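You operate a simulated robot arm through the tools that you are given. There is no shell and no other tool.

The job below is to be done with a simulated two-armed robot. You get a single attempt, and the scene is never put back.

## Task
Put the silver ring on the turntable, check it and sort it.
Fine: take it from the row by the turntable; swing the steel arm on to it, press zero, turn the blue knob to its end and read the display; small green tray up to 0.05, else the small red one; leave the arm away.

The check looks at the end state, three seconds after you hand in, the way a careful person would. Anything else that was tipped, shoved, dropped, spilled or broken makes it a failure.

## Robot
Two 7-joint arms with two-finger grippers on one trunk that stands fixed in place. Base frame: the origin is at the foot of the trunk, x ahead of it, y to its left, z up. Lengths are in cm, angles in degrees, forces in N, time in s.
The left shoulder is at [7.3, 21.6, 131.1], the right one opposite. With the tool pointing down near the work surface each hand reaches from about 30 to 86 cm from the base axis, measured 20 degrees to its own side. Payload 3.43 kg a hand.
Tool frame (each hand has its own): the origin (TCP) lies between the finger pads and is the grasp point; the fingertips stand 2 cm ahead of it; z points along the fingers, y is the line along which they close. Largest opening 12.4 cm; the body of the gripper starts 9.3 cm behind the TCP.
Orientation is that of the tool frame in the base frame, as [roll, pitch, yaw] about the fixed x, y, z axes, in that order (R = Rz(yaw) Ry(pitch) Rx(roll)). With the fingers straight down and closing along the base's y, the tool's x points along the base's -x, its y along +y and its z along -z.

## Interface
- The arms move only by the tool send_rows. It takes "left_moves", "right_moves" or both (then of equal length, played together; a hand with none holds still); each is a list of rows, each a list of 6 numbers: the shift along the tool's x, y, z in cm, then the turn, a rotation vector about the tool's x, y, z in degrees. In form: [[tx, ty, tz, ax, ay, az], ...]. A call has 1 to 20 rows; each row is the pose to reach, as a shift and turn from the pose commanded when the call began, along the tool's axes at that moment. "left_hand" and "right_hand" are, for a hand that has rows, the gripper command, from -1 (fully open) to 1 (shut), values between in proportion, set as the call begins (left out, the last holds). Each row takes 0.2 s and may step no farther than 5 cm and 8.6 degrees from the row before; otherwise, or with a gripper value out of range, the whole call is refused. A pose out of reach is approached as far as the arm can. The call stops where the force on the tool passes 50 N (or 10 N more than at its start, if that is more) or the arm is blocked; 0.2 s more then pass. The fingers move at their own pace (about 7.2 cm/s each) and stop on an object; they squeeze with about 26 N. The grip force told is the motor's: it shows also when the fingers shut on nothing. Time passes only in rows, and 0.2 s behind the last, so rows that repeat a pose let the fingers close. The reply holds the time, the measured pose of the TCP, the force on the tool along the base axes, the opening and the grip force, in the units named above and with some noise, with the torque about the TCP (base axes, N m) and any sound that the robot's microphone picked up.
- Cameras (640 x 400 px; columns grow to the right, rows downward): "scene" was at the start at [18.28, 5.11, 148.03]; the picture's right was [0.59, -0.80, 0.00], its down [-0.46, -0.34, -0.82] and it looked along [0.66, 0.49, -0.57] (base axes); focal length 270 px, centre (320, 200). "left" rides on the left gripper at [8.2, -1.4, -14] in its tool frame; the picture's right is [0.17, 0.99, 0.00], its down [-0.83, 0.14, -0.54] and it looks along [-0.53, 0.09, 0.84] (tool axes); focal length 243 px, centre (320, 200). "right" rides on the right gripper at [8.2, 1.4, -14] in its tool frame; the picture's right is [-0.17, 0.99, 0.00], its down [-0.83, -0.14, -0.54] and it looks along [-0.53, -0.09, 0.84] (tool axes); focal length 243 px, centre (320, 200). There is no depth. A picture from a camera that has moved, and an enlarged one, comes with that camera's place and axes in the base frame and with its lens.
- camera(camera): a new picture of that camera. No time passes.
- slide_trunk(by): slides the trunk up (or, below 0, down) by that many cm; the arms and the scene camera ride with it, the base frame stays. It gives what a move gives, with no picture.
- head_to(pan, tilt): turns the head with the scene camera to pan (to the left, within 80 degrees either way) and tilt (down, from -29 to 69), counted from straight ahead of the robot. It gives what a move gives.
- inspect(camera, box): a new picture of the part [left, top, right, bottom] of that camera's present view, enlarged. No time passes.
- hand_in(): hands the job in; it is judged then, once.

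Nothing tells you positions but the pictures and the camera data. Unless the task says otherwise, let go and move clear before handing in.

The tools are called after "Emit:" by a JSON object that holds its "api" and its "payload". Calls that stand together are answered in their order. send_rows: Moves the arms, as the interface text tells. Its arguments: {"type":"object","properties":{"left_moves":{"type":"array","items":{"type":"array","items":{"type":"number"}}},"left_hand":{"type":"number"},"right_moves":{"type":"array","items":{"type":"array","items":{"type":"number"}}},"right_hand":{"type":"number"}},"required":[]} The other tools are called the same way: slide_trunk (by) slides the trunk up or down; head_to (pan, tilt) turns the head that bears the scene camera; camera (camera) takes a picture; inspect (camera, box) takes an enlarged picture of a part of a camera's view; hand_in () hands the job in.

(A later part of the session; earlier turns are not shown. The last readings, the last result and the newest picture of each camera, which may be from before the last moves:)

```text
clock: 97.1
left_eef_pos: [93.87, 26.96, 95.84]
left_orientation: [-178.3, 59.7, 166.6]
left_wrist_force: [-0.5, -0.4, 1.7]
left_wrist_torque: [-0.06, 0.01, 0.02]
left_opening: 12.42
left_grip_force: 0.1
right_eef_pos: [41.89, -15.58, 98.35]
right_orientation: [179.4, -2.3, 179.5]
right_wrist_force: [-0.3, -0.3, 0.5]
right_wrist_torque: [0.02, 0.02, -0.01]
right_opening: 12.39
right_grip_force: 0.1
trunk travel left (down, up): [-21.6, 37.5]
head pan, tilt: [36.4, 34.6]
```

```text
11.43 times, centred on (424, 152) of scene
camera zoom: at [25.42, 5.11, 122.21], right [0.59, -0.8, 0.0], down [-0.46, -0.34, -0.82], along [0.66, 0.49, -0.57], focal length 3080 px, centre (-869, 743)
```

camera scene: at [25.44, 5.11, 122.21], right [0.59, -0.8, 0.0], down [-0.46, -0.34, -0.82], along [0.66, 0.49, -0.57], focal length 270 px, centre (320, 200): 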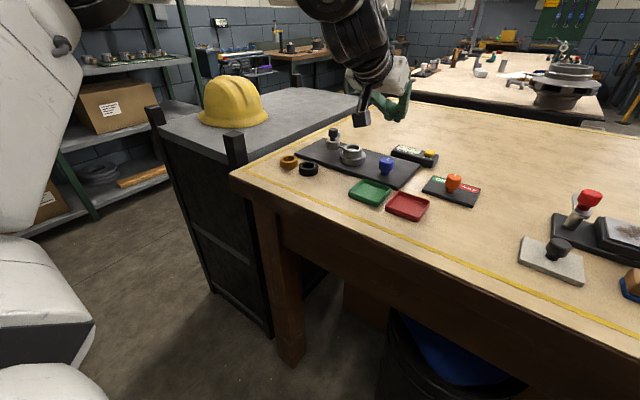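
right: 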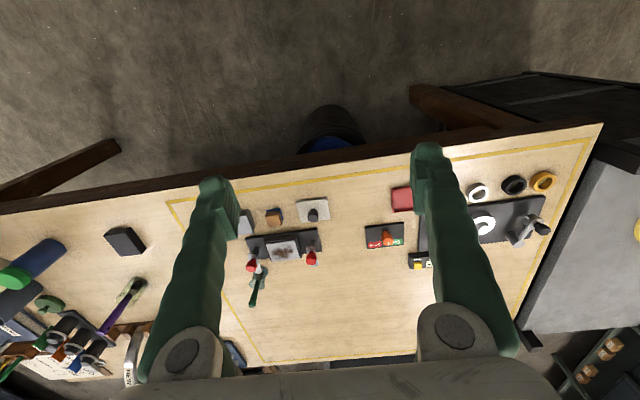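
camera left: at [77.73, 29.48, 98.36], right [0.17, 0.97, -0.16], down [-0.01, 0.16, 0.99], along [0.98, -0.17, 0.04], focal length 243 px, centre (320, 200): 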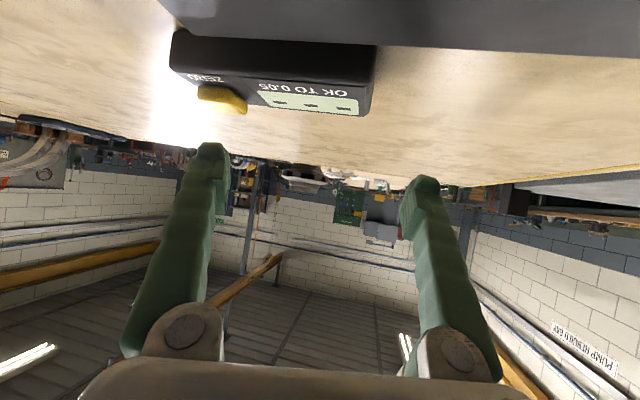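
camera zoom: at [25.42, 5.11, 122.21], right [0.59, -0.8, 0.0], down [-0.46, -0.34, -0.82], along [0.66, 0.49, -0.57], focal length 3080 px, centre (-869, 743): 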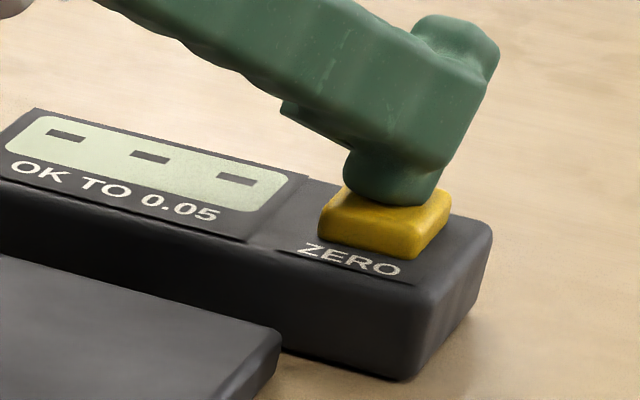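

Emit:
{"api": "send_rows", "payload": {"left_moves": [[0.13, 0, 0.075, 0, 0, 0], [0.17, 0, 0.1, 0, 0, 0], [0.17, 0, 0.1, 0, 0, 0]]}}

Emit:
{"api": "inspect", "payload": {"camera": "scene", "box": [400, 135, 448, 170]}}

```text
clock: 97.9
left_eef_pos: [93.81, 26.95, 95.66]
left_orientation: [-178.3, 59.8, 166.4]
left_wrist_force: [-1.2, 1.7, 1.9]
left_wrist_torque: [-0.1, 0.04, -0.04]
left_opening: 12.37
left_grip_force: 0.1
right_eef_pos: [41.75, -15.67, 98.37]
right_orientation: [179.4, -2.4, 179.5]
right_wrist_force: [0.2, 0.8, -0.2]
right_wrist_torque: [0.02, 0.0, 0.02]
right_opening: 12.42
right_grip_force: 0.0
trunk travel left (down, up): [-21.6, 37.5]
head pan, tilt: [36.4, 34.6]
heard: click
```

```text
11.43 times, centred on (424, 152) of scene
camera zoom: at [25.4, 5.11, 122.21], right [0.59, -0.8, 0.0], down [-0.46, -0.34, -0.82], along [0.66, 0.49, -0.57], focal length 3080 px, centre (-869, 743)
```

zoom: 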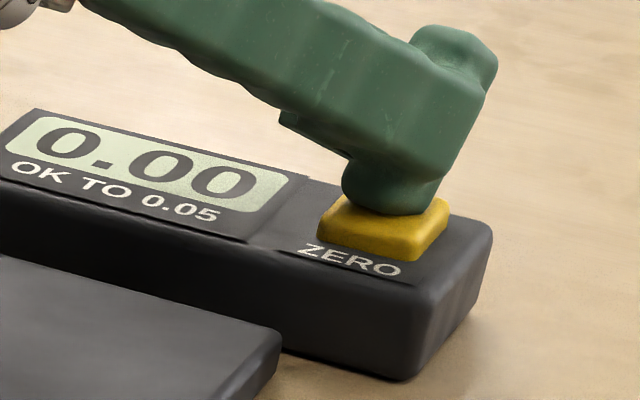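

A click was heard and the display reads 0.00. I'll lift off the button straight up, then back away.

Emit:
{"api": "send_rows", "payload": {"left_moves": [[-0.87, 0, -0.5, 0, 0, 0], [-1.73, 0, -1.0, 0, 0, 0], [-2.6, 0.3, -2.6, 0, 0, 0], [-3.1, 0.6, -4.2, 0, 0, 0], [-3.54, 0.95, -5.87, 0, 0, 0], [-3.54, 0.95, -5.87, 0, 0, 0]]}}

Emit:
{"api": "inspect", "payload": {"camera": "scene", "box": [320, 115, 456, 200]}}

```text
clock: 99.3
left_eef_pos: [91.03, 28.83, 101.76]
left_orientation: [-178.2, 59.8, 166.5]
left_wrist_force: [0.0, 0.4, -0.3]
left_wrist_torque: [-0.01, -0.01, -0.03]
left_opening: 12.37
left_grip_force: 0.1
right_eef_pos: [41.94, -15.6, 98.38]
right_orientation: [179.3, -2.4, 179.5]
right_wrist_force: [0.5, -0.1, -1.3]
right_wrist_torque: [0.03, 0.0, 0.01]
right_opening: 12.38
right_grip_force: 0.0
trunk travel left (down, up): [-21.6, 37.5]
head pan, tilt: [36.4, 34.6]
```

```text
4.71 times, centred on (388, 158) of scene
camera zoom: at [25.47, 5.11, 122.2], right [0.59, -0.8, 0.0], down [-0.46, -0.34, -0.82], along [0.66, 0.49, -0.57], focal length 1268 px, centre (0, 400)
```

zoom: 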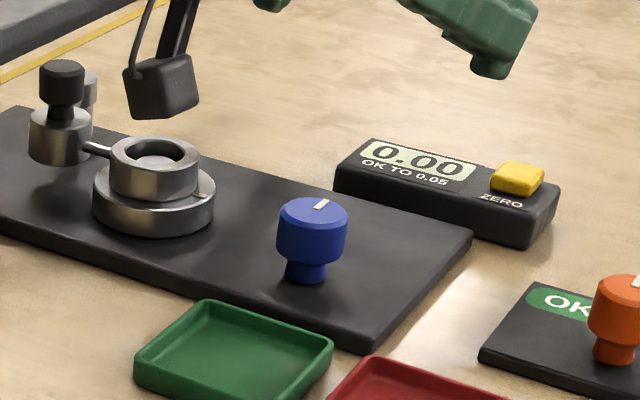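

Zeroed, button released. Next the blue knob at (78, 25.4, cap z≈93.5–95.6): I'll come back above it with tilt 45°, straight yaw, and fingers at about 6 cm.

Emit:
{"api": "send_rows", "payload": {"left_moves": [[1.2, -1.0, -1.8, -2, 2, -1], [2.6, -2.3, -4.0, -5, 5, -2.5], [4.1, -3.7, -6.2, -8, 8.5, -4], [5.5, -5.1, -8.4, -11, 12, -5.5], [7.0, -6.55, -10.53, -13.5, 15, -6.75], [7.0, -6.55, -10.53, -13.5, 15, -6.75]], "left_hand": 0.03}}

Emit:
{"api": "camera", "payload": {"camera": "left"}}

Emit:
{"api": "inspect", "payload": {"camera": "scene", "box": [310, 90, 440, 190]}}

```text
clock: 100.7
left_eef_pos: [77.08, 25.84, 101.07]
left_orientation: [177.1, 44.7, 177.8]
left_wrist_force: [0.2, -0.6, -0.3]
left_wrist_torque: [0.0, 0.05, -0.02]
left_opening: 6.02
left_grip_force: 0.0
right_eef_pos: [41.7, -15.59, 98.26]
right_orientation: [179.4, -2.4, 179.5]
right_wrist_force: [-0.7, 0.3, -0.1]
right_wrist_torque: [-0.01, 0.0, -0.03]
right_opening: 12.39
right_grip_force: 0.0
trunk travel left (down, up): [-21.6, 37.5]
head pan, tilt: [36.4, 34.6]
```

```text
taken
camera left: at [61.4, 24.26, 105.04], right [-0.11, 0.99, -0.08], down [0.21, 0.1, 0.97], along [0.97, 0.09, -0.22], focal length 243 px, centre (320, 200)
```

left: 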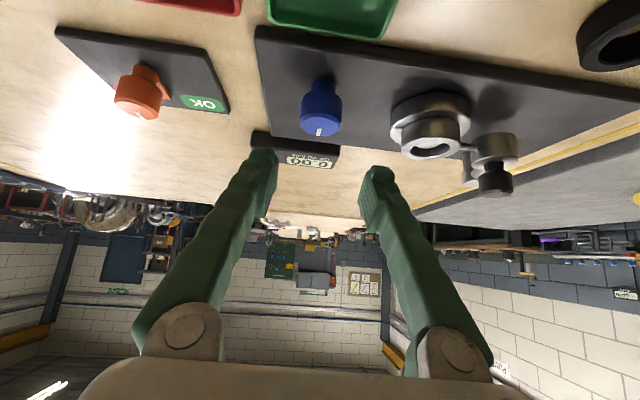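

```text
4.00 times, centred on (375, 140) of scene
camera zoom: at [25.43, 5.11, 122.21], right [0.59, -0.8, 0.0], down [-0.46, -0.34, -0.82], along [0.66, 0.49, -0.57], focal length 1078 px, centre (100, 440)
```

zoom: 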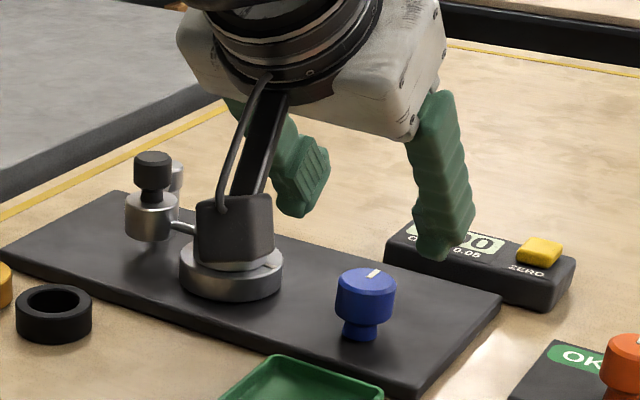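

Emit:
{"api": "inspect", "payload": {"camera": "left", "box": [280, 70, 370, 150]}}

Emit:
{"api": "inspect", "payload": {"camera": "scene", "box": [365, 145, 405, 180]}}

```text
5.00 times, centred on (325, 110) of left
camera zoom: at [61.4, 24.26, 105.04], right [-0.11, 0.99, -0.08], down [0.21, 0.1, 0.97], along [0.97, 0.09, -0.22], focal length 1213 px, centre (295, 650)
```

zoom: 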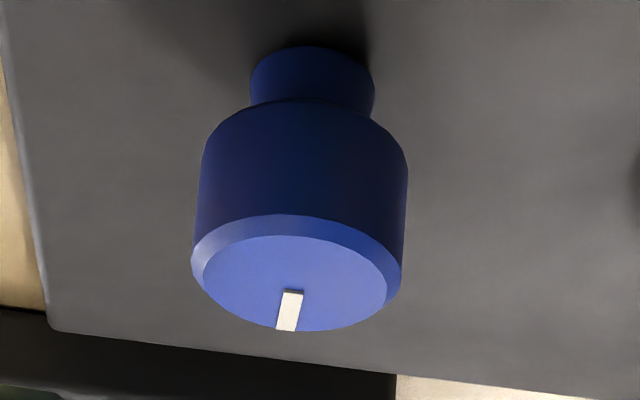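

```text
11.43 times, centred on (385, 162) of scene
camera zoom: at [25.43, 5.11, 122.21], right [0.59, -0.8, 0.0], down [-0.46, -0.34, -0.82], along [0.66, 0.49, -0.57], focal length 3080 px, centre (-423, 629)
```

zoom: 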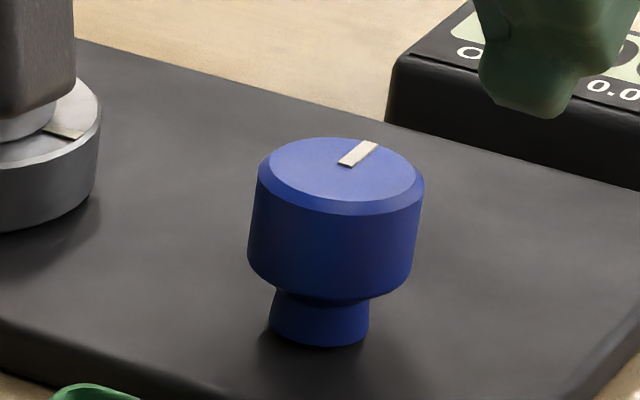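

The knob axis is at (78.2, 25.45), cap from z≈93.5 to 95.5, pointer toward +x. I'll square the hand, yaw slightly left (190°) for a longer clockwise stroke, and lower to just above the knob.

Emit:
{"api": "send_rows", "payload": {"left_moves": [[0.4, -0.2, 0.57, -1.9, 0.1, -2.9], [0.8, -0.4, 1.13, -3.8, 0.3, -5.8], [1.19, -0.6, 1.7, -5.7, 0.4, -8.66], [1.19, -0.6, 1.7, -5.7, 0.4, -8.66]], "left_hand": 0.16}}

Emit:
{"api": "inspect", "payload": {"camera": "left", "box": [240, 90, 400, 220]}}

Emit:
{"api": "inspect", "payload": {"camera": "scene", "box": [340, 110, 430, 185]}}

```text
clock: 101.7
left_eef_pos: [77.13, 26.32, 98.76]
left_orientation: [-179.8, 44.7, -170.0]
left_wrist_force: [0.2, -0.1, -0.6]
left_wrist_torque: [0.0, -0.02, -0.01]
left_opening: 5.24
left_grip_force: 0.1
left hand out of reach, approached as far as the arm can: row 3, 4
right_eef_pos: [41.78, -15.54, 98.25]
right_orientation: [179.4, -2.5, 179.6]
right_wrist_force: [1.5, 0.1, 0.0]
right_wrist_torque: [0.0, 0.05, 0.0]
right_opening: 12.38
right_grip_force: 0.2
trunk travel left (down, up): [-21.6, 37.5]
head pan, tilt: [36.4, 34.6]
```

```text
3.08 times, centred on (320, 155) of left
camera zoom: at [61.97, 22.19, 102.84], right [-0.28, 0.95, -0.12], down [0.18, 0.18, 0.97], along [0.94, 0.25, -0.22], focal length 746 px, centre (320, 338)
```

zoom: 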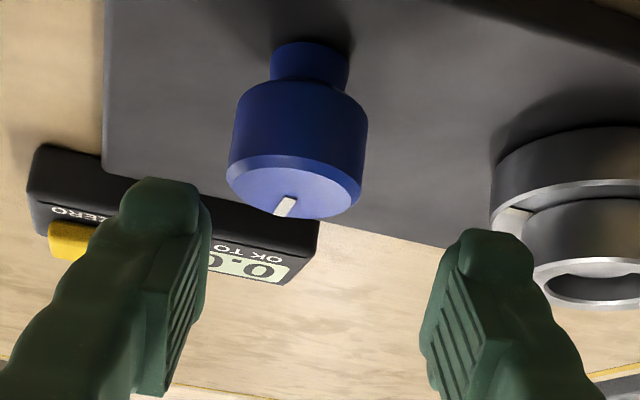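

```text
5.33 times, centred on (385, 148) of scene
camera zoom: at [25.47, 5.12, 122.2], right [0.59, -0.8, 0.0], down [-0.46, -0.34, -0.82], along [0.66, 0.49, -0.57], focal length 1437 px, centre (-27, 480)
```

zoom: 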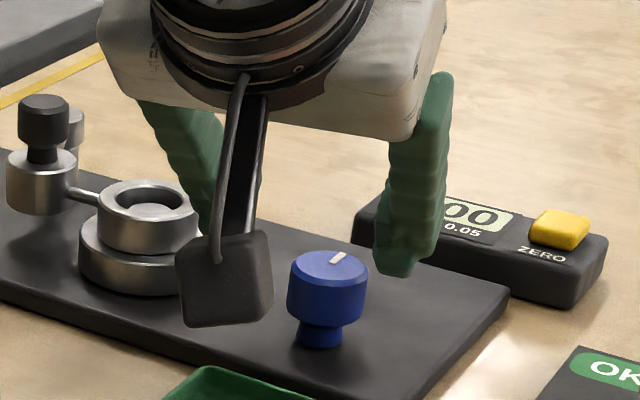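

Yaw 190° is slightly beyond the limit here, so I'll use straight yaw (180°) and centre over the knob.

Emit:
{"api": "send_rows", "payload": {"left_moves": [[0.11, -0.45, 0.2, 3.5, 0, 3.5], [0.23, -0.91, 0.42, 7.03, 0, 7.1], [0.23, -0.91, 0.42, 7.03, 0, 7.1]]}}

Emit:
{"api": "inspect", "payload": {"camera": "left", "box": [240, 90, 400, 220]}}

```text
clock: 102.5
left_eef_pos: [77.36, 25.26, 98.33]
left_orientation: [-180.0, 44.7, 179.9]
left_wrist_force: [1.4, 0.6, 0.3]
left_wrist_torque: [0.0, -0.01, 0.01]
left_opening: 5.22
left_grip_force: 0.1
right_eef_pos: [41.77, -15.57, 98.32]
right_orientation: [179.5, -2.4, 179.5]
right_wrist_force: [0.2, -0.3, -0.2]
right_wrist_torque: [0.0, 0.04, 0.0]
right_opening: 12.39
right_grip_force: 0.0
trunk travel left (down, up): [-21.6, 37.5]
head pan, tilt: [36.4, 34.6]
```

```text
3.08 times, centred on (320, 155) of left
camera zoom: at [61.69, 23.93, 102.51], right [-0.12, 0.99, -0.12], down [0.21, 0.14, 0.97], along [0.97, 0.09, -0.23], focal length 746 px, centre (320, 338)
```

zoom: 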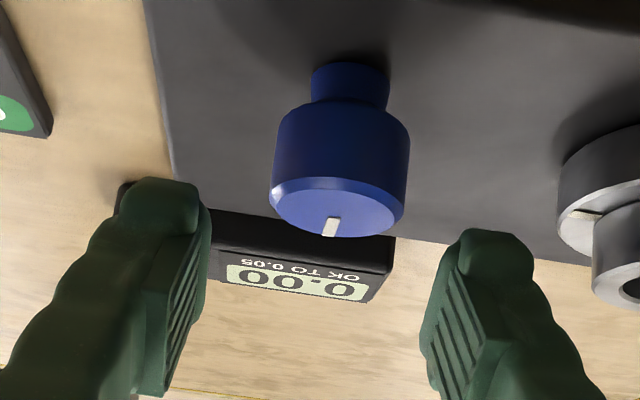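

Emit:
{"api": "send_rows", "payload": {"left_moves": [[0.5, 0.05, 0.52, 0, 0, 0], [1.0, 0.1, 1.05, 0, 0, 0], [1.5, 0.15, 1.57, 0, 0, 0], [2.0, 0.18, 2.1, 0, 0, 0], [2.0, 0.18, 2.1, 0, 0, 0]]}}

Emit:
{"api": "inspect", "payload": {"camera": "left", "box": [240, 110, 400, 240]}}

Emit:
{"api": "inspect", "payload": {"camera": "scene", "box": [350, 130, 430, 185]}}

```text
clock: 103.7
left_eef_pos: [77.42, 25.58, 95.39]
left_orientation: [180.0, 44.7, 180.0]
left_wrist_force: [0.0, -0.1, 0.0]
left_wrist_torque: [-0.01, -0.01, 0.0]
left_opening: 5.19
left_grip_force: 0.0
right_eef_pos: [41.77, -15.67, 98.26]
right_orientation: [179.4, -2.4, 179.5]
right_wrist_force: [0.3, 0.4, 0.1]
right_wrist_torque: [0.03, -0.01, -0.01]
right_opening: 12.39
right_grip_force: 0.0
trunk travel left (down, up): [-21.6, 37.5]
head pan, tilt: [36.4, 34.6]
```

```text
3.08 times, centred on (320, 175) of left
camera zoom: at [61.79, 24.18, 99.61], right [-0.12, 0.99, -0.12], down [0.21, 0.14, 0.97], along [0.97, 0.09, -0.22], focal length 746 px, centre (320, 277)
```

zoom: 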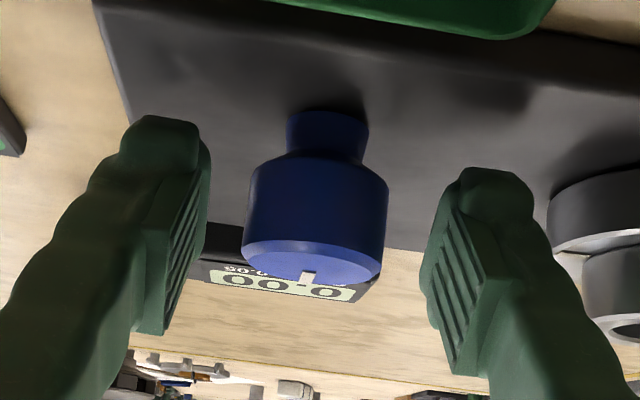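

```text
7.27 times, centred on (390, 158) of scene
camera zoom: at [25.43, 5.11, 122.21], right [0.59, -0.8, 0.0], down [-0.46, -0.34, -0.82], along [0.66, 0.49, -0.57], focal length 1960 px, centre (-189, 509)
```

zoom: 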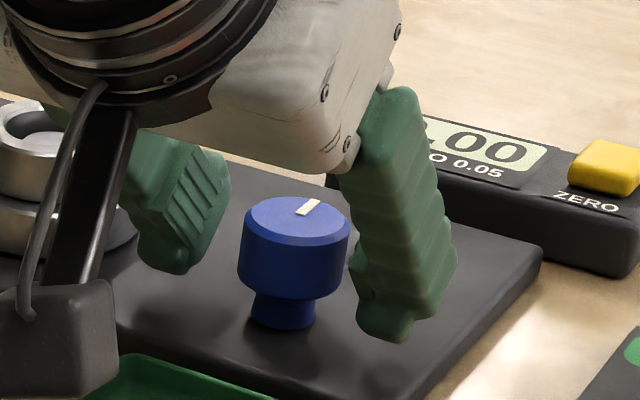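

The fingers straddle the knob's cap evenly. I'll close on it.

Emit:
{"api": "send_rows", "payload": {"left_moves": [[0, 0, 0, 0, 0, 0], [0, 0, 0, 0, 0, 0], [0, 0, 0, 0, 0, 0], [0, 0, 0, 0, 0, 0]], "left_hand": 1}}

Emit:
{"api": "inspect", "payload": {"camera": "left", "box": [240, 110, 400, 240]}}

Emit:
{"api": "inspect", "payload": {"camera": "scene", "box": [330, 120, 440, 190]}}

```text
clock: 104.7
left_eef_pos: [77.39, 25.54, 95.57]
left_orientation: [180.0, 44.7, 179.9]
left_wrist_force: [0.5, -7.2, -3.0]
left_wrist_torque: [-0.11, -0.05, -0.05]
left_opening: 3.05
left_grip_force: 44.9
right_eef_pos: [41.81, -15.61, 98.24]
right_orientation: [179.3, -2.4, 179.5]
right_wrist_force: [-0.3, -0.4, 0.3]
right_wrist_torque: [0.02, 0.02, -0.02]
right_opening: 12.42
right_grip_force: 0.1
trunk travel left (down, up): [-21.6, 37.5]
head pan, tilt: [36.4, 34.6]
```

```text
3.08 times, centred on (320, 175) of left
camera zoom: at [61.79, 24.08, 99.61], right [-0.12, 0.99, -0.12], down [0.21, 0.14, 0.97], along [0.97, 0.09, -0.23], focal length 746 px, centre (320, 277)
```

zoom: 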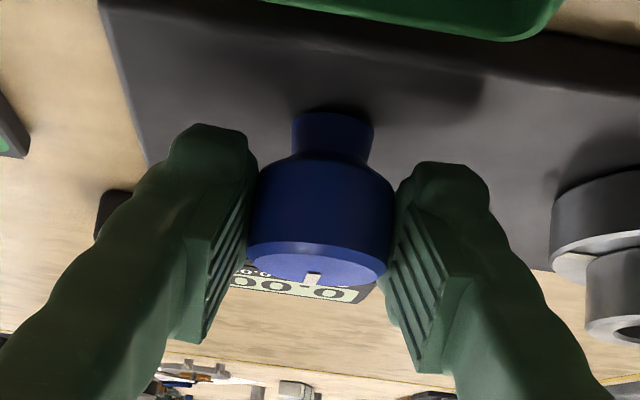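

```text
5.71 times, centred on (385, 155) of scene
camera zoom: at [25.45, 5.03, 122.2], right [0.59, -0.8, 0.0], down [-0.46, -0.34, -0.82], along [0.66, 0.49, -0.57], focal length 1540 px, centre (-51, 457)
```

zoom: 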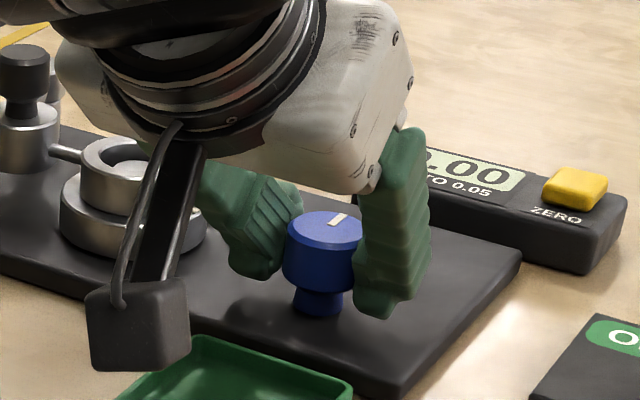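

The knob is gripped. I'll start turning clockwise (seen from above), 16° first, rotating the hand about the knob's axis, and check the response.

Emit:
{"api": "send_rows", "payload": {"left_moves": [[0, 0, 0, 2.81, 0, 2.84], [-0.006, 0.05, 0.006, 5.62, 0, 5.69], [-0.012, 0.106, 0.012, 8.44, 0, 8.53], [-0.022, 0.16, 0.022, 11.25, 0, 11.38], [-0.022, 0.16, 0.022, 11.25, 0, 11.38]]}}

Emit:
{"api": "inspect", "payload": {"camera": "scene", "box": [330, 120, 440, 190]}}

Emit:
{"api": "inspect", "payload": {"camera": "left", "box": [220, 110, 400, 240]}}

```text
clock: 105.9
left_eef_pos: [77.38, 25.8, 95.47]
left_orientation: [179.9, 44.6, 163.8]
left_wrist_force: [1.6, -9.5, 1.1]
left_wrist_torque: [-0.19, -0.2, -0.09]
left_opening: 3.09
left_grip_force: 44.5
right_eef_pos: [41.71, -15.73, 98.18]
right_orientation: [179.4, -2.4, 179.5]
right_wrist_force: [0.7, -0.1, -0.3]
right_wrist_torque: [0.02, 0.02, -0.01]
right_opening: 12.41
right_grip_force: 0.0
trunk travel left (down, up): [-21.6, 37.5]
head pan, tilt: [36.4, 34.6]
```

```text
5.71 times, centred on (385, 155) of scene
camera zoom: at [25.43, 5.0, 122.21], right [0.59, -0.8, 0.0], down [-0.46, -0.34, -0.82], along [0.66, 0.49, -0.57], focal length 1540 px, centre (-51, 457)
```

zoom: 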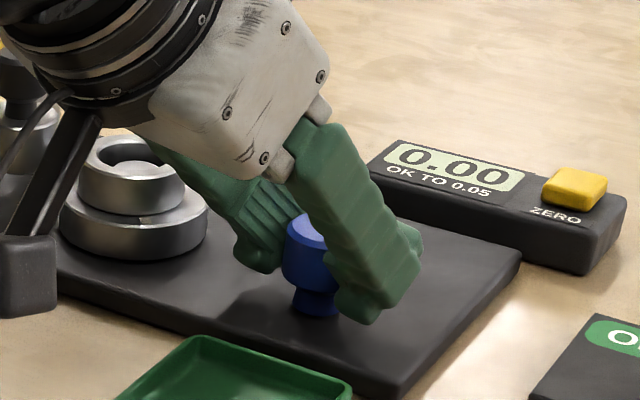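

```text
3.08 times, centred on (310, 175) of left
camera zoom: at [62.05, 28.62, 99.6], right [0.16, 0.98, -0.12], down [0.24, 0.07, 0.97], along [0.96, -0.18, -0.22], focal length 746 px, centre (351, 277)
```

zoom: 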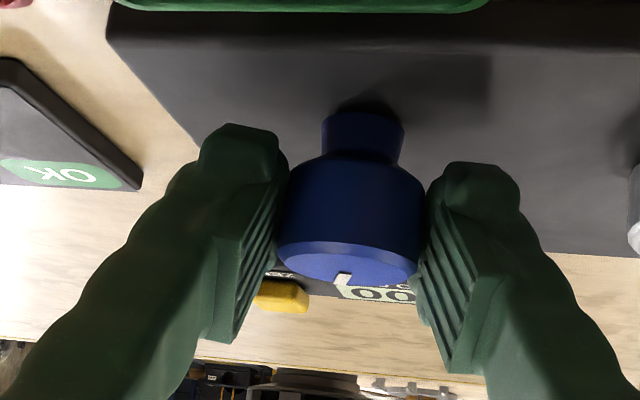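

The pointer turned together with the hand, so the knob moves clockwise. I'll continue this stroke.

Emit:
{"api": "send_rows", "payload": {"left_moves": [[-0.003, 0.04, 0.003, 4.22, 0, 4.27], [-0.0124, 0.116, 0.0123, 8.44, 0, 8.53], [-0.0278, 0.197, 0.0275, 12.65, 0, 12.8], [-0.049, 0.275, 0.0486, 16.87, 0, 17.06], [-0.076, 0.35, 0.075, 21.1, 0, 21.33], [-0.1086, 0.42, 0.107, 25.3, 0, 25.6], [-0.1086, 0.42, 0.107, 25.3, 0, 25.6]]}}

Emit:
{"api": "inspect", "payload": {"camera": "scene", "box": [330, 120, 440, 190]}}

Emit:
{"api": "inspect", "payload": {"camera": "left", "box": [220, 110, 400, 240]}}

```text
clock: 107.5
left_eef_pos: [77.66, 26.1, 95.47]
left_orientation: [179.9, 44.6, 127.7]
left_wrist_force: [-2.3, -12.2, 0.4]
left_wrist_torque: [-0.17, 0.03, -0.05]
left_opening: 3.05
left_grip_force: 45.4
right_eef_pos: [41.81, -15.7, 98.34]
right_orientation: [179.3, -2.3, 179.5]
right_wrist_force: [0.7, -0.5, 0.5]
right_wrist_torque: [-0.01, -0.01, -0.05]
right_opening: 12.41
right_grip_force: 0.1
trunk travel left (down, up): [-21.6, 37.5]
head pan, tilt: [36.4, 34.6]
```

```text
5.71 times, centred on (385, 155) of scene
camera zoom: at [25.38, 4.97, 122.22], right [0.59, -0.8, 0.0], down [-0.46, -0.34, -0.82], along [0.66, 0.49, -0.57], focal length 1540 px, centre (-51, 457)
```

zoom: 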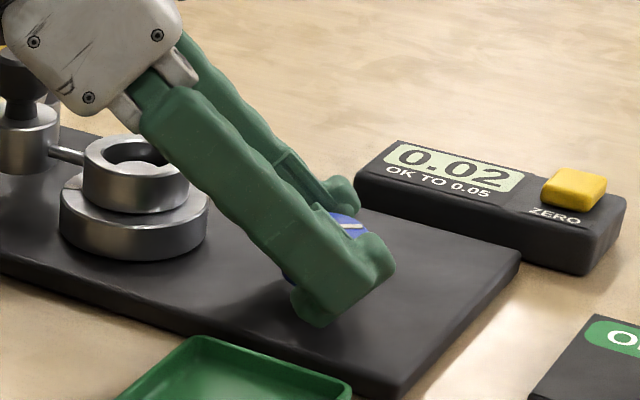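

```text
3.08 times, centred on (310, 175) of left
camera zoom: at [66.99, 37.43, 99.64], right [0.71, 0.7, -0.12], down [0.24, -0.08, 0.97], along [0.67, -0.71, -0.23], focal length 746 px, centre (351, 277)
```

zoom: 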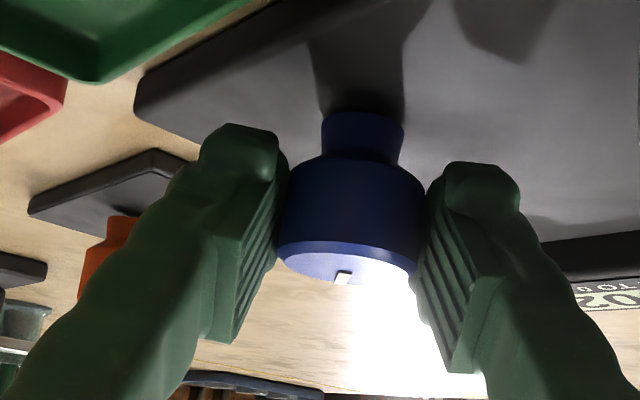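

The display now reads 0.02 and the turntable is turning with the knob. I'll continue 12° more in this stroke.

Emit:
{"api": "send_rows", "payload": {"left_moves": [[-0.003, 0.03, 0.003, 4.22, 0, 4.27], [-0.0124, 0.1, 0.0123, 8.44, 0, 8.53], [-0.0124, 0.1, 0.0123, 8.44, 0, 8.53]]}}

```text
clock: 108.3
left_eef_pos: [77.68, 26.09, 95.54]
left_orientation: [179.9, 44.6, 115.8]
left_wrist_force: [1.5, -10.7, 1.7]
left_wrist_torque: [-0.01, 0.1, -0.05]
left_opening: 3.08
left_grip_force: 44.7
right_eef_pos: [41.73, -15.71, 98.3]
right_orientation: [179.2, -2.5, 179.5]
right_wrist_force: [-0.1, 0.8, 0.3]
right_wrist_torque: [-0.04, -0.01, 0.01]
right_opening: 12.4
right_grip_force: 0.0
trunk travel left (down, up): [-21.6, 37.5]
head pan, tilt: [36.4, 34.6]
```

Emit:
{"api": "send_rows", "payload": {"left_moves": [[-0.003, 0.03, 0.003, 4.22, 0, 4.27], [-0.0124, 0.1, 0.0123, 8.44, 0, 8.53], [-0.0124, 0.1, 0.0123, 8.44, 0, 8.53]]}}

Emit:
{"api": "inspect", "payload": {"camera": "scene", "box": [330, 120, 440, 190]}}

```text
clock: 109.1
left_eef_pos: [77.81, 26.09, 95.51]
left_orientation: [179.9, 44.5, 103.8]
left_wrist_force: [2.2, -8.8, 5.0]
left_wrist_torque: [0.12, 0.04, -0.02]
left_opening: 3.09
left_grip_force: 45.4
right_eef_pos: [41.78, -15.8, 98.27]
right_orientation: [179.3, -2.3, 179.6]
right_wrist_force: [0.6, 0.3, 0.2]
right_wrist_torque: [0.02, -0.03, 0.02]
right_opening: 12.41
right_grip_force: 0.0
trunk travel left (down, up): [-21.6, 37.5]
head pan, tilt: [36.4, 34.6]
```

```text
5.71 times, centred on (385, 155) of scene
camera zoom: at [25.41, 5.0, 122.22], right [0.59, -0.8, 0.0], down [-0.46, -0.34, -0.82], along [0.66, 0.49, -0.57], focal length 1540 px, centre (-51, 457)
```

zoom: 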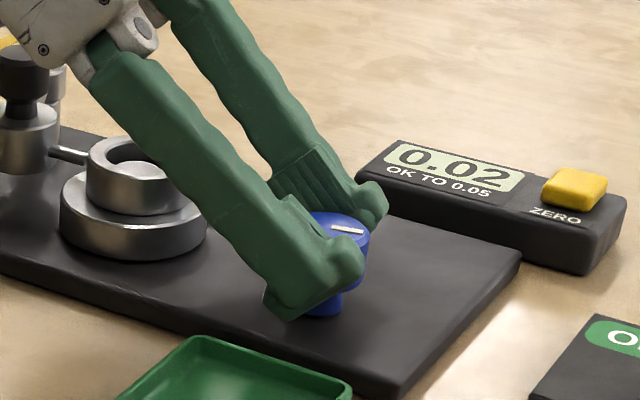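

Pointer has turned about 76°; display still 0.02. I'll try one more small extension of this stroke.

Emit:
{"api": "send_rows", "payload": {"left_moves": [[-0.003, 0.03, 0.003, 4.22, 0, 4.27], [-0.0124, 0.1, 0.0123, 8.44, 0, 8.53], [-0.0124, 0.1, 0.0123, 8.44, 0, 8.53]]}}

```text
clock: 109.7
left_eef_pos: [77.91, 26.32, 95.37]
left_orientation: [178.2, 44.4, 92.4]
left_wrist_force: [25.9, -14.6, -13.3]
left_wrist_torque: [0.17, -0.21, 0.21]
left_opening: 3.08
left_grip_force: 44.3
left hand out of reach, approached as far as the arm can: row 2, 3
right_eef_pos: [41.77, -15.61, 98.17]
right_orientation: [179.4, -2.5, 179.6]
right_wrist_force: [-0.8, 0.7, 1.1]
right_wrist_torque: [-0.05, -0.06, -0.01]
right_opening: 12.4
right_grip_force: 0.1
trunk travel left (down, up): [-21.6, 37.5]
head pan, tilt: [36.4, 34.6]
stopped in row 3 (left hand): the force on the tool passed its limit at 69 N (the readings are from after the stop); the commanded pose is now the measured one
```

That overreached and pulled briefly (69 N stop), so I'll release the knob now, lift, and check nothing shifted.

Emit:
{"api": "send_rows", "payload": {"left_moves": [[0, 0, 0, 0, 0, 0], [0, 0, 0, 0, 0, 0], [0, 0, 0, 0, 0, 0]], "left_hand": 0.1}}

Emit:
{"api": "inspect", "payload": {"camera": "left", "box": [240, 110, 400, 240]}}

Emit:
{"api": "inspect", "payload": {"camera": "scene", "box": [330, 120, 440, 190]}}

```text
clock: 110.5
left_eef_pos: [77.5, 26.43, 95.83]
left_orientation: [178.6, 44.4, 92.4]
left_wrist_force: [-1.0, -0.5, 0.1]
left_wrist_torque: [0.0, 0.03, 0.02]
left_opening: 5.6
left_grip_force: 0.0
right_eef_pos: [41.66, -15.55, 98.24]
right_orientation: [179.4, -2.4, 179.6]
right_wrist_force: [0.1, 0.1, -0.3]
right_wrist_torque: [0.01, -0.03, -0.02]
right_opening: 12.42
right_grip_force: 0.1
trunk travel left (down, up): [-21.6, 37.5]
head pan, tilt: [36.4, 34.6]
```

```text
3.08 times, centred on (320, 175) of left
camera zoom: at [75.21, 41.85, 99.93], right [0.98, 0.18, -0.1], down [0.13, -0.21, 0.97], along [0.15, -0.96, -0.23], focal length 746 px, centre (320, 277)
```

zoom: 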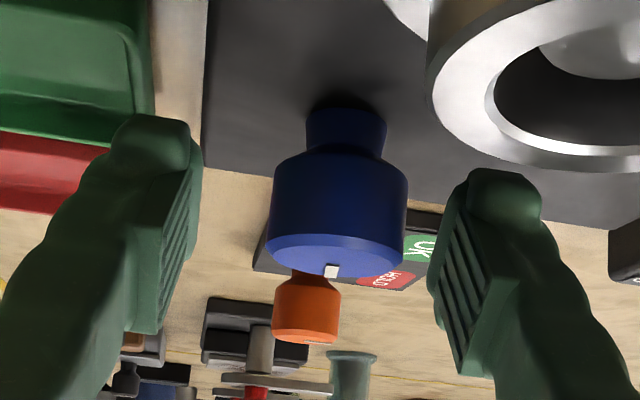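

```text
5.71 times, centred on (385, 155) of scene
camera zoom: at [25.39, 5.11, 122.22], right [0.59, -0.8, 0.0], down [-0.46, -0.34, -0.82], along [0.66, 0.49, -0.57], focal length 1540 px, centre (-51, 457)
```

zoom: 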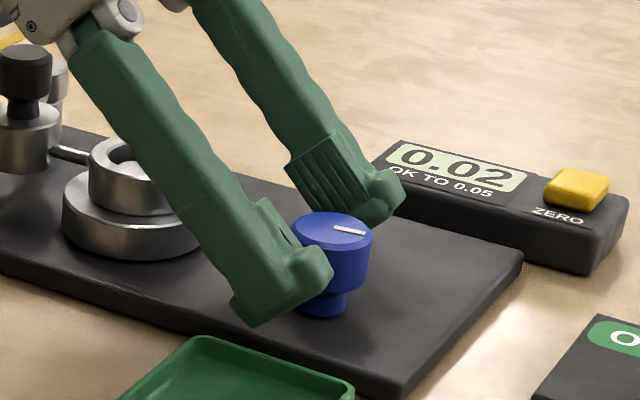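

The knob turned about 85° so far and nothing else moved. I'll lift straight up, swing the hand back to straight yaw, and regrip for the next stroke.

Emit:
{"api": "send_rows", "payload": {"left_moves": [[-1.3, 0, -0.9, 0, 0, 0], [-2.6, 0, -1.7, 0, 0, 0], [-3.44, -0.14, -2.23, 1.4, 0, 0], [-3.44, -0.14, -2.23, -4.0, 0, -5.5], [-3.44, -0.14, -2.23, -9.5, 0, -11], [-3.44, -0.14, -2.23, -15, 0, -16.5], [-3.44, -0.14, -2.23, -20.5, 0, -22], [-3.44, -0.14, -2.23, -26, 0, -27.5], [-3.44, -0.14, -2.23, -31.5, 0, -33], [-3.44, -0.14, -2.23, -37, 0, -38.5], [-3.44, -0.14, -2.23, -42.5, 0, -44], [-3.44, -0.14, -2.23, -48, 0, -49.5], [-3.44, -0.14, -2.23, -53.5, 0, -55], [-3.44, -0.14, -2.23, -59.5, 0, -61.5], [-3.44, -0.14, -2.23, -59.5, 0, -61.5]]}}

Emit:
{"api": "camera", "payload": {"camera": "left"}}

Emit:
{"api": "inspect", "payload": {"camera": "scene", "box": [310, 115, 440, 195]}}

```text
refused: row 14 steps farther than a row can; nothing moved
```

```text
taken
camera left: at [75.21, 41.85, 99.93], right [0.98, 0.18, -0.1], down [0.13, -0.21, 0.97], along [0.15, -0.96, -0.23], focal length 243 px, centre (320, 200)
```

left: 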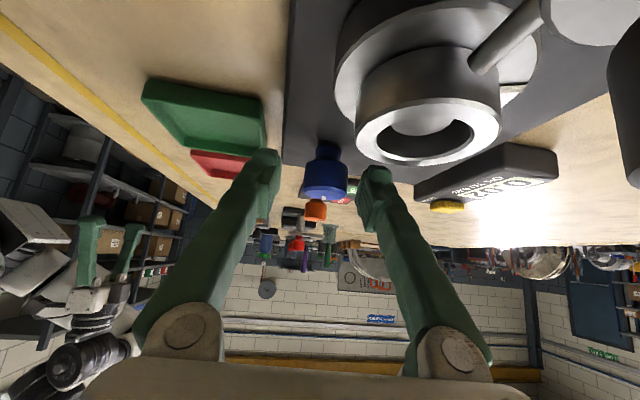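

```text
4.92 times, centred on (375, 155) of scene
camera zoom: at [25.39, 5.11, 122.22], right [0.59, -0.8, 0.0], down [-0.46, -0.34, -0.82], along [0.66, 0.49, -0.57], focal length 1327 px, centre (49, 422)
```

zoom: 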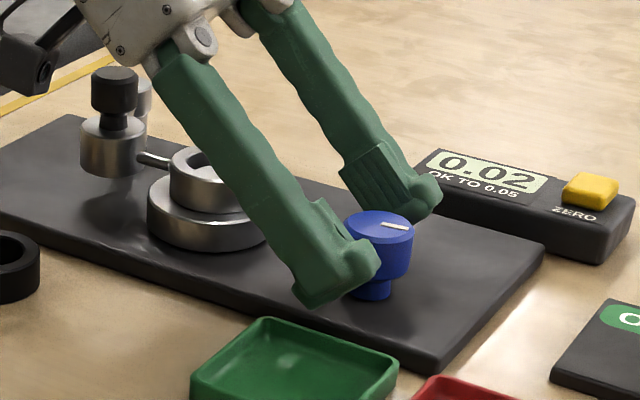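

Emit:
{"api": "send_rows", "payload": {"left_moves": [[-1.3, 0, -0.9, 0, 0, 0], [-2.6, 0, -1.7, 0, 0, 0], [-3.44, -0.14, -2.23, 0, 0, 0], [-3.44, -0.14, -2.23, -5.62, 0, -5.69], [-3.44, -0.14, -2.23, -11.25, 0, -11.38], [-3.44, -0.14, -2.23, -16.87, 0, -17.06], [-3.44, -0.14, -2.23, -22.5, 0, -22.75], [-3.44, -0.14, -2.23, -28.1, 0, -28.4], [-3.44, -0.14, -2.23, -33.7, 0, -34.1], [-3.44, -0.14, -2.23, -39.4, 0, -39.8], [-3.44, -0.14, -2.23, -45.0, 0, -45.5], [-3.44, -0.14, -2.23, -50.6, 0, -51.2], [-3.44, -0.14, -2.23, -56.2, 0, -56.9], [-3.44, -0.14, -2.23, -61.5, 0, -62.2], [-3.44, -0.14, -2.23, -61.5, 0, -62.2]]}}

Emit:
{"api": "camera", "payload": {"camera": "left"}}

Emit:
{"api": "inspect", "payload": {"camera": "scene", "box": [310, 115, 440, 195]}}

```text
clock: 113.7
left_eef_pos: [77.51, 25.39, 99.8]
left_orientation: [179.7, 45.8, -179.1]
left_wrist_force: [-0.3, -0.5, -0.4]
left_wrist_torque: [-0.05, 0.01, 0.05]
left_opening: 5.58
left_grip_force: 0.1
left hand out of reach, approached as far as the arm can: row 2, 3
right_eef_pos: [41.75, -15.61, 98.35]
right_orientation: [179.4, -2.3, 179.7]
right_wrist_force: [-0.6, 0.2, 0.2]
right_wrist_torque: [-0.01, -0.05, -0.04]
right_opening: 12.4
right_grip_force: 0.0
trunk travel left (down, up): [-21.6, 37.5]
head pan, tilt: [36.4, 34.6]
```

```text
taken
camera left: at [61.73, 23.74, 103.68], right [-0.13, 0.98, -0.12], down [0.19, 0.14, 0.97], along [0.97, 0.11, -0.21], focal length 243 px, centre (320, 200)
```

left: 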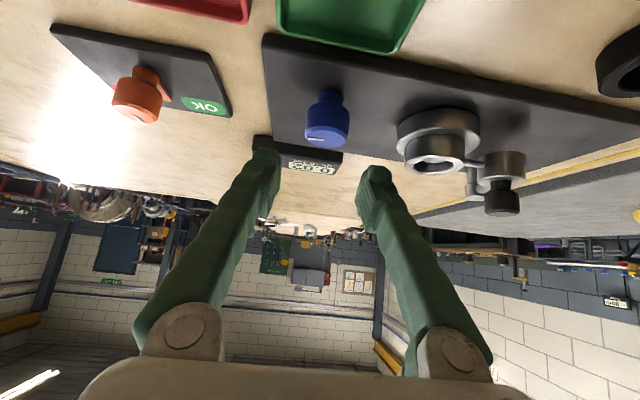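

```text
4.92 times, centred on (375, 155) of scene
camera zoom: at [25.35, 5.08, 122.23], right [0.59, -0.8, 0.0], down [-0.46, -0.34, -0.82], along [0.66, 0.49, -0.57], focal length 1327 px, centre (49, 422)
```

zoom: 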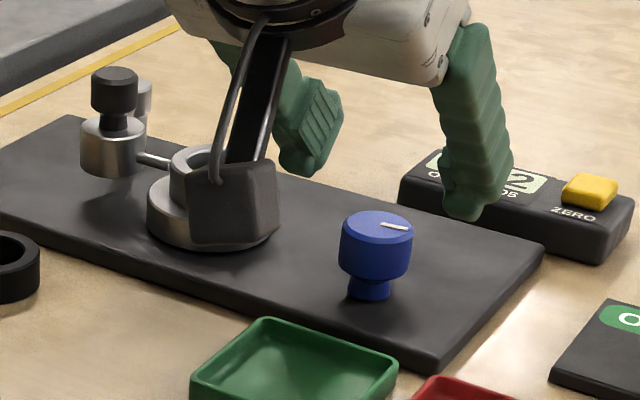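

Emit:
{"api": "send_rows", "payload": {"left_moves": [[0.8, 0.02, 0.75, 0, 0.4, 0], [1.6, 0.04, 1.5, 0, 0.8, 0], [2.4, 0.06, 2.25, 0, 0.8, 0], [3.2, 0.08, 3.0, 0, 0.8, 0], [3.2, 0.08, 3.0, 0, 0.8, 0]]}}

Emit:
{"api": "inspect", "payload": {"camera": "left", "box": [240, 110, 400, 240]}}

```text
clock: 114.9
left_eef_pos: [77.39, 25.51, 95.35]
left_orientation: [179.7, 44.9, -179.4]
left_wrist_force: [-0.8, -0.7, -0.5]
left_wrist_torque: [0.02, -0.02, 0.0]
left_opening: 5.57
left_grip_force: 0.0
right_eef_pos: [41.79, -15.62, 98.24]
right_orientation: [179.4, -2.4, 179.6]
right_wrist_force: [-0.9, -0.3, 0.5]
right_wrist_torque: [-0.02, 0.0, -0.01]
right_opening: 12.41
right_grip_force: 0.1
trunk travel left (down, up): [-21.6, 37.5]
head pan, tilt: [36.4, 34.6]
```

```text
3.08 times, centred on (320, 175) of left
camera zoom: at [61.79, 23.84, 99.46], right [-0.13, 0.98, -0.11], down [0.21, 0.14, 0.97], along [0.97, 0.1, -0.22], focal length 746 px, centre (320, 277)
```

zoom: 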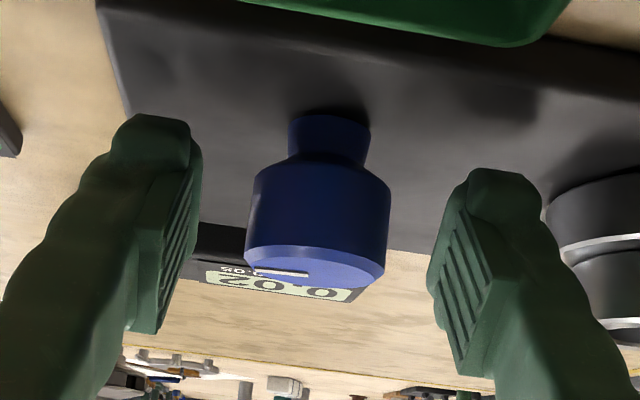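

Emit:
{"api": "send_rows", "payload": {"left_moves": [[0, 0, 0, 0, 0, 0], [0, 0, 0, 0, 0, 0], [0, 0, 0, 0, 0, 0], [0, 0, 0, 0, 0, 0], [-0.003, 0.05, 0.003, 4.24, 0, 4.25], [-0.012, 0.116, 0.012, 8.47, 0, 8.5], [-0.028, 0.197, 0.028, 12.7, 0, 12.74], [-0.049, 0.275, 0.049, 16.94, 0, 17.0], [-0.076, 0.35, 0.075, 21.2, 0, 21.24], [-0.109, 0.42, 0.108, 25.4, 0, 25.5], [-0.146, 0.485, 0.144, 29.65, 0, 29.74], [-0.146, 0.485, 0.144, 29.65, 0, 29.74]], "left_hand": 1}}

Emit:
{"api": "inspect", "payload": {"camera": "scene", "box": [320, 120, 440, 195]}}

Emit:
{"api": "inspect", "payload": {"camera": "left", "box": [240, 110, 400, 240]}}

```text
clock: 117.5
left_eef_pos: [77.49, 25.79, 95.34]
left_orientation: [179.8, 44.7, 138.6]
left_wrist_force: [2.4, -11.5, -0.2]
left_wrist_torque: [-0.09, -0.06, -0.06]
left_opening: 3.06
left_grip_force: 45.4
right_eef_pos: [41.82, -15.68, 98.26]
right_orientation: [179.3, -2.4, 179.7]
right_wrist_force: [0.3, 0.3, 0.0]
right_wrist_torque: [0.0, -0.01, -0.01]
right_opening: 12.38
right_grip_force: 0.1
trunk travel left (down, up): [-21.6, 37.5]
head pan, tilt: [36.4, 34.6]
```

```text
5.33 times, centred on (380, 158) of scene
camera zoom: at [25.47, 4.98, 122.21], right [0.59, -0.8, 0.0], down [-0.46, -0.34, -0.82], along [0.66, 0.49, -0.57], focal length 1437 px, centre (0, 427)
```

zoom: 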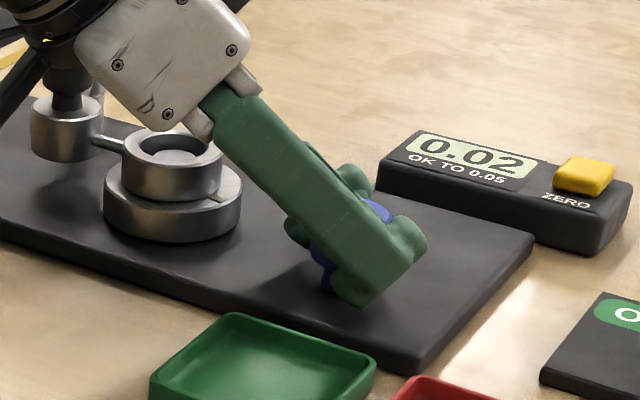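

```text
3.08 times, centred on (320, 175) of left
camera zoom: at [64.91, 35.1, 99.49], right [0.56, 0.82, -0.11], down [0.25, -0.04, 0.97], along [0.79, -0.57, -0.22], focal length 746 px, centre (320, 277)
```

zoom: 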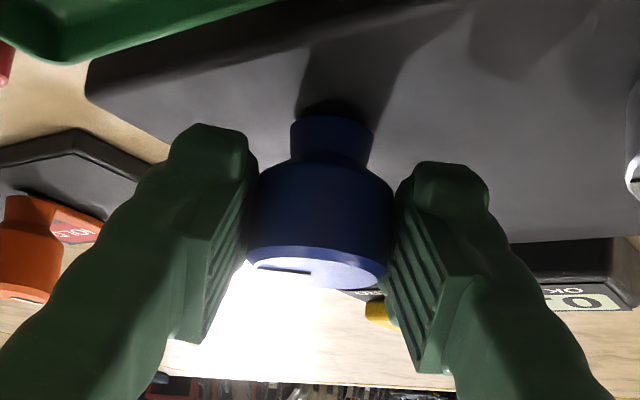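

Turning smoothly; display 0.02. I'll continue to about yaw 104°.

Emit:
{"api": "send_rows", "payload": {"left_moves": [[-0.003, 0.05, 0.003, 4.24, 0, 4.25], [-0.012, 0.116, 0.012, 8.47, 0, 8.5], [-0.028, 0.197, 0.028, 12.7, 0, 12.74], [-0.049, 0.275, 0.049, 16.94, 0, 17.0], [-0.076, 0.35, 0.075, 21.2, 0, 21.24], [-0.1, 0.4, 0.1, 24.0, 0, 24.1], [-0.1, 0.4, 0.1, 24.0, 0, 24.1]]}}

Emit:
{"api": "inspect", "payload": {"camera": "scene", "box": [320, 120, 440, 195]}}

```text
clock: 119.1
left_eef_pos: [77.76, 26.17, 95.36]
left_orientation: [179.8, 44.7, 104.6]
left_wrist_force: [-3.3, -1.3, 0.2]
left_wrist_torque: [0.14, 0.09, -0.05]
left_opening: 3.1
left_grip_force: 44.9
right_eef_pos: [41.75, -15.67, 98.17]
right_orientation: [179.4, -2.4, 179.5]
right_wrist_force: [0.0, -0.5, -0.5]
right_wrist_torque: [0.01, 0.01, 0.01]
right_opening: 12.38
right_grip_force: 0.1
trunk travel left (down, up): [-21.6, 37.5]
head pan, tilt: [36.4, 34.6]
```

```text
5.33 times, centred on (380, 158) of scene
camera zoom: at [25.39, 5.09, 122.22], right [0.59, -0.8, 0.0], down [-0.46, -0.34, -0.82], along [0.66, 0.49, -0.57], focal length 1437 px, centre (0, 427)
```

zoom: 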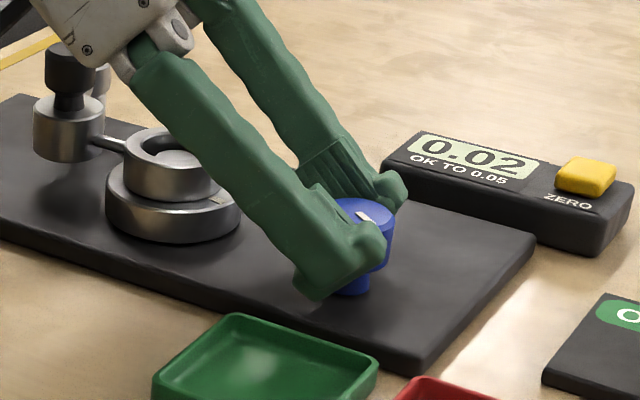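

Emit:
{"api": "inspect", "payload": {"camera": "scene", "box": [375, 140, 405, 180]}}

Emit:
{"api": "inspect", "payload": {"camera": "left", "box": [260, 140, 380, 220]}}

Emit:
{"api": "inspect", "payload": {"camera": "scene", "box": [332, 135, 380, 170]}}

```text
10.00 times, centred on (390, 160) of scene
camera zoom: at [25.39, 5.09, 122.22], right [0.59, -0.8, 0.0], down [-0.46, -0.34, -0.82], along [0.66, 0.49, -0.57], focal length 2695 px, centre (-380, 600)
```

zoom: 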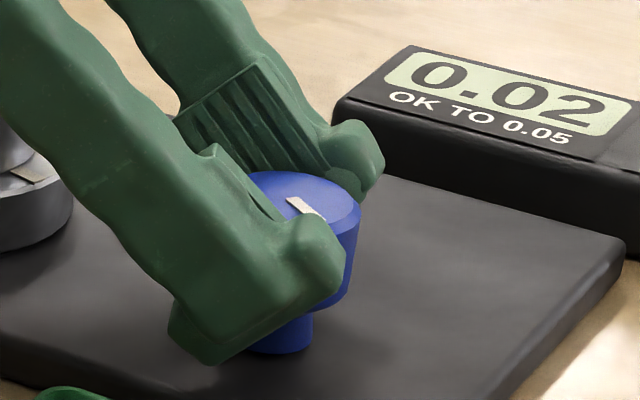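

```text
5.00 times, centred on (320, 180) of left
camera zoom: at [72.53, 40.96, 99.52], right [0.92, 0.37, -0.12], down [0.19, -0.17, 0.97], along [0.33, -0.92, -0.22], focal length 1213 px, centre (320, 300)
```

zoom: 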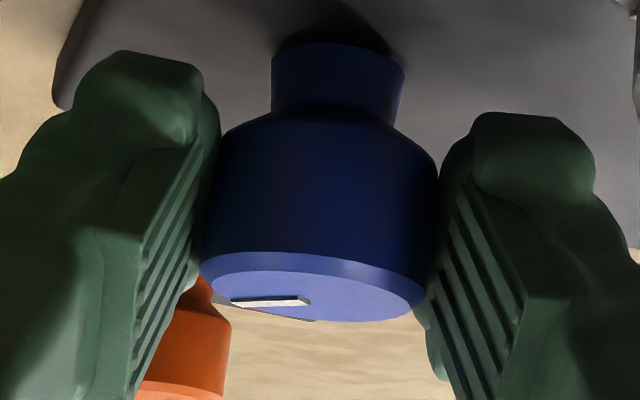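

```text
11.43 times, centred on (356, 152) of scene
camera zoom: at [25.39, 5.09, 122.22], right [0.59, -0.8, 0.0], down [-0.46, -0.34, -0.82], along [0.66, 0.49, -0.57], focal length 3080 px, centre (-91, 743)
```

zoom: 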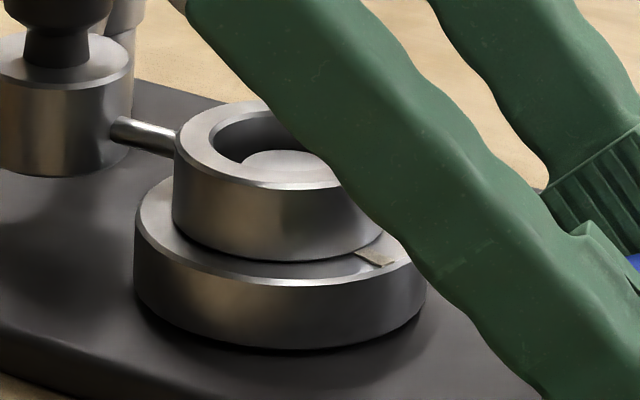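

Emit:
{"api": "inspect", "payload": {"camera": "scene", "box": [382, 152, 398, 164]}}

Emit:
{"api": "inspect", "payload": {"camera": "left", "box": [295, 185, 345, 210]}}

```text
16.00 times, centred on (390, 158) of scene
camera zoom: at [25.39, 5.09, 122.22], right [0.59, -0.8, 0.0], down [-0.46, -0.34, -0.82], along [0.66, 0.49, -0.57], focal length 4312 px, centre (-800, 872)
```

zoom: 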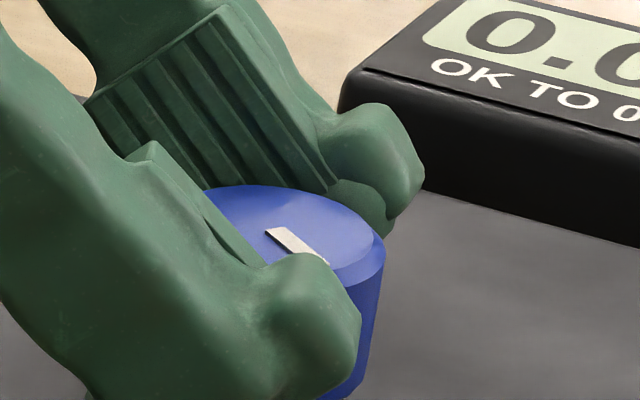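

```text
12.80 times, centred on (320, 198) of left
camera zoom: at [72.53, 40.96, 99.52], right [0.92, 0.37, -0.12], down [0.19, -0.17, 0.97], along [0.33, -0.92, -0.22], focal length 3106 px, centre (320, 232)
```

zoom: 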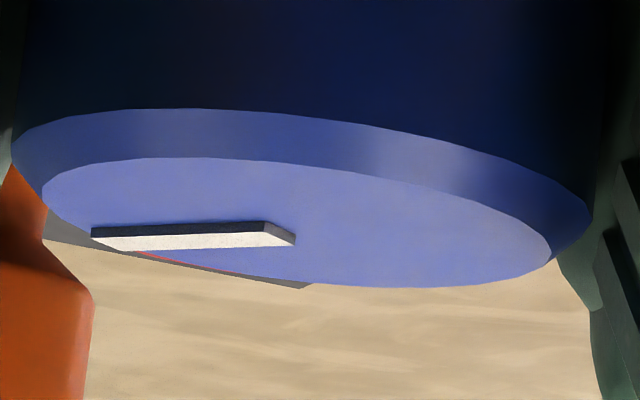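

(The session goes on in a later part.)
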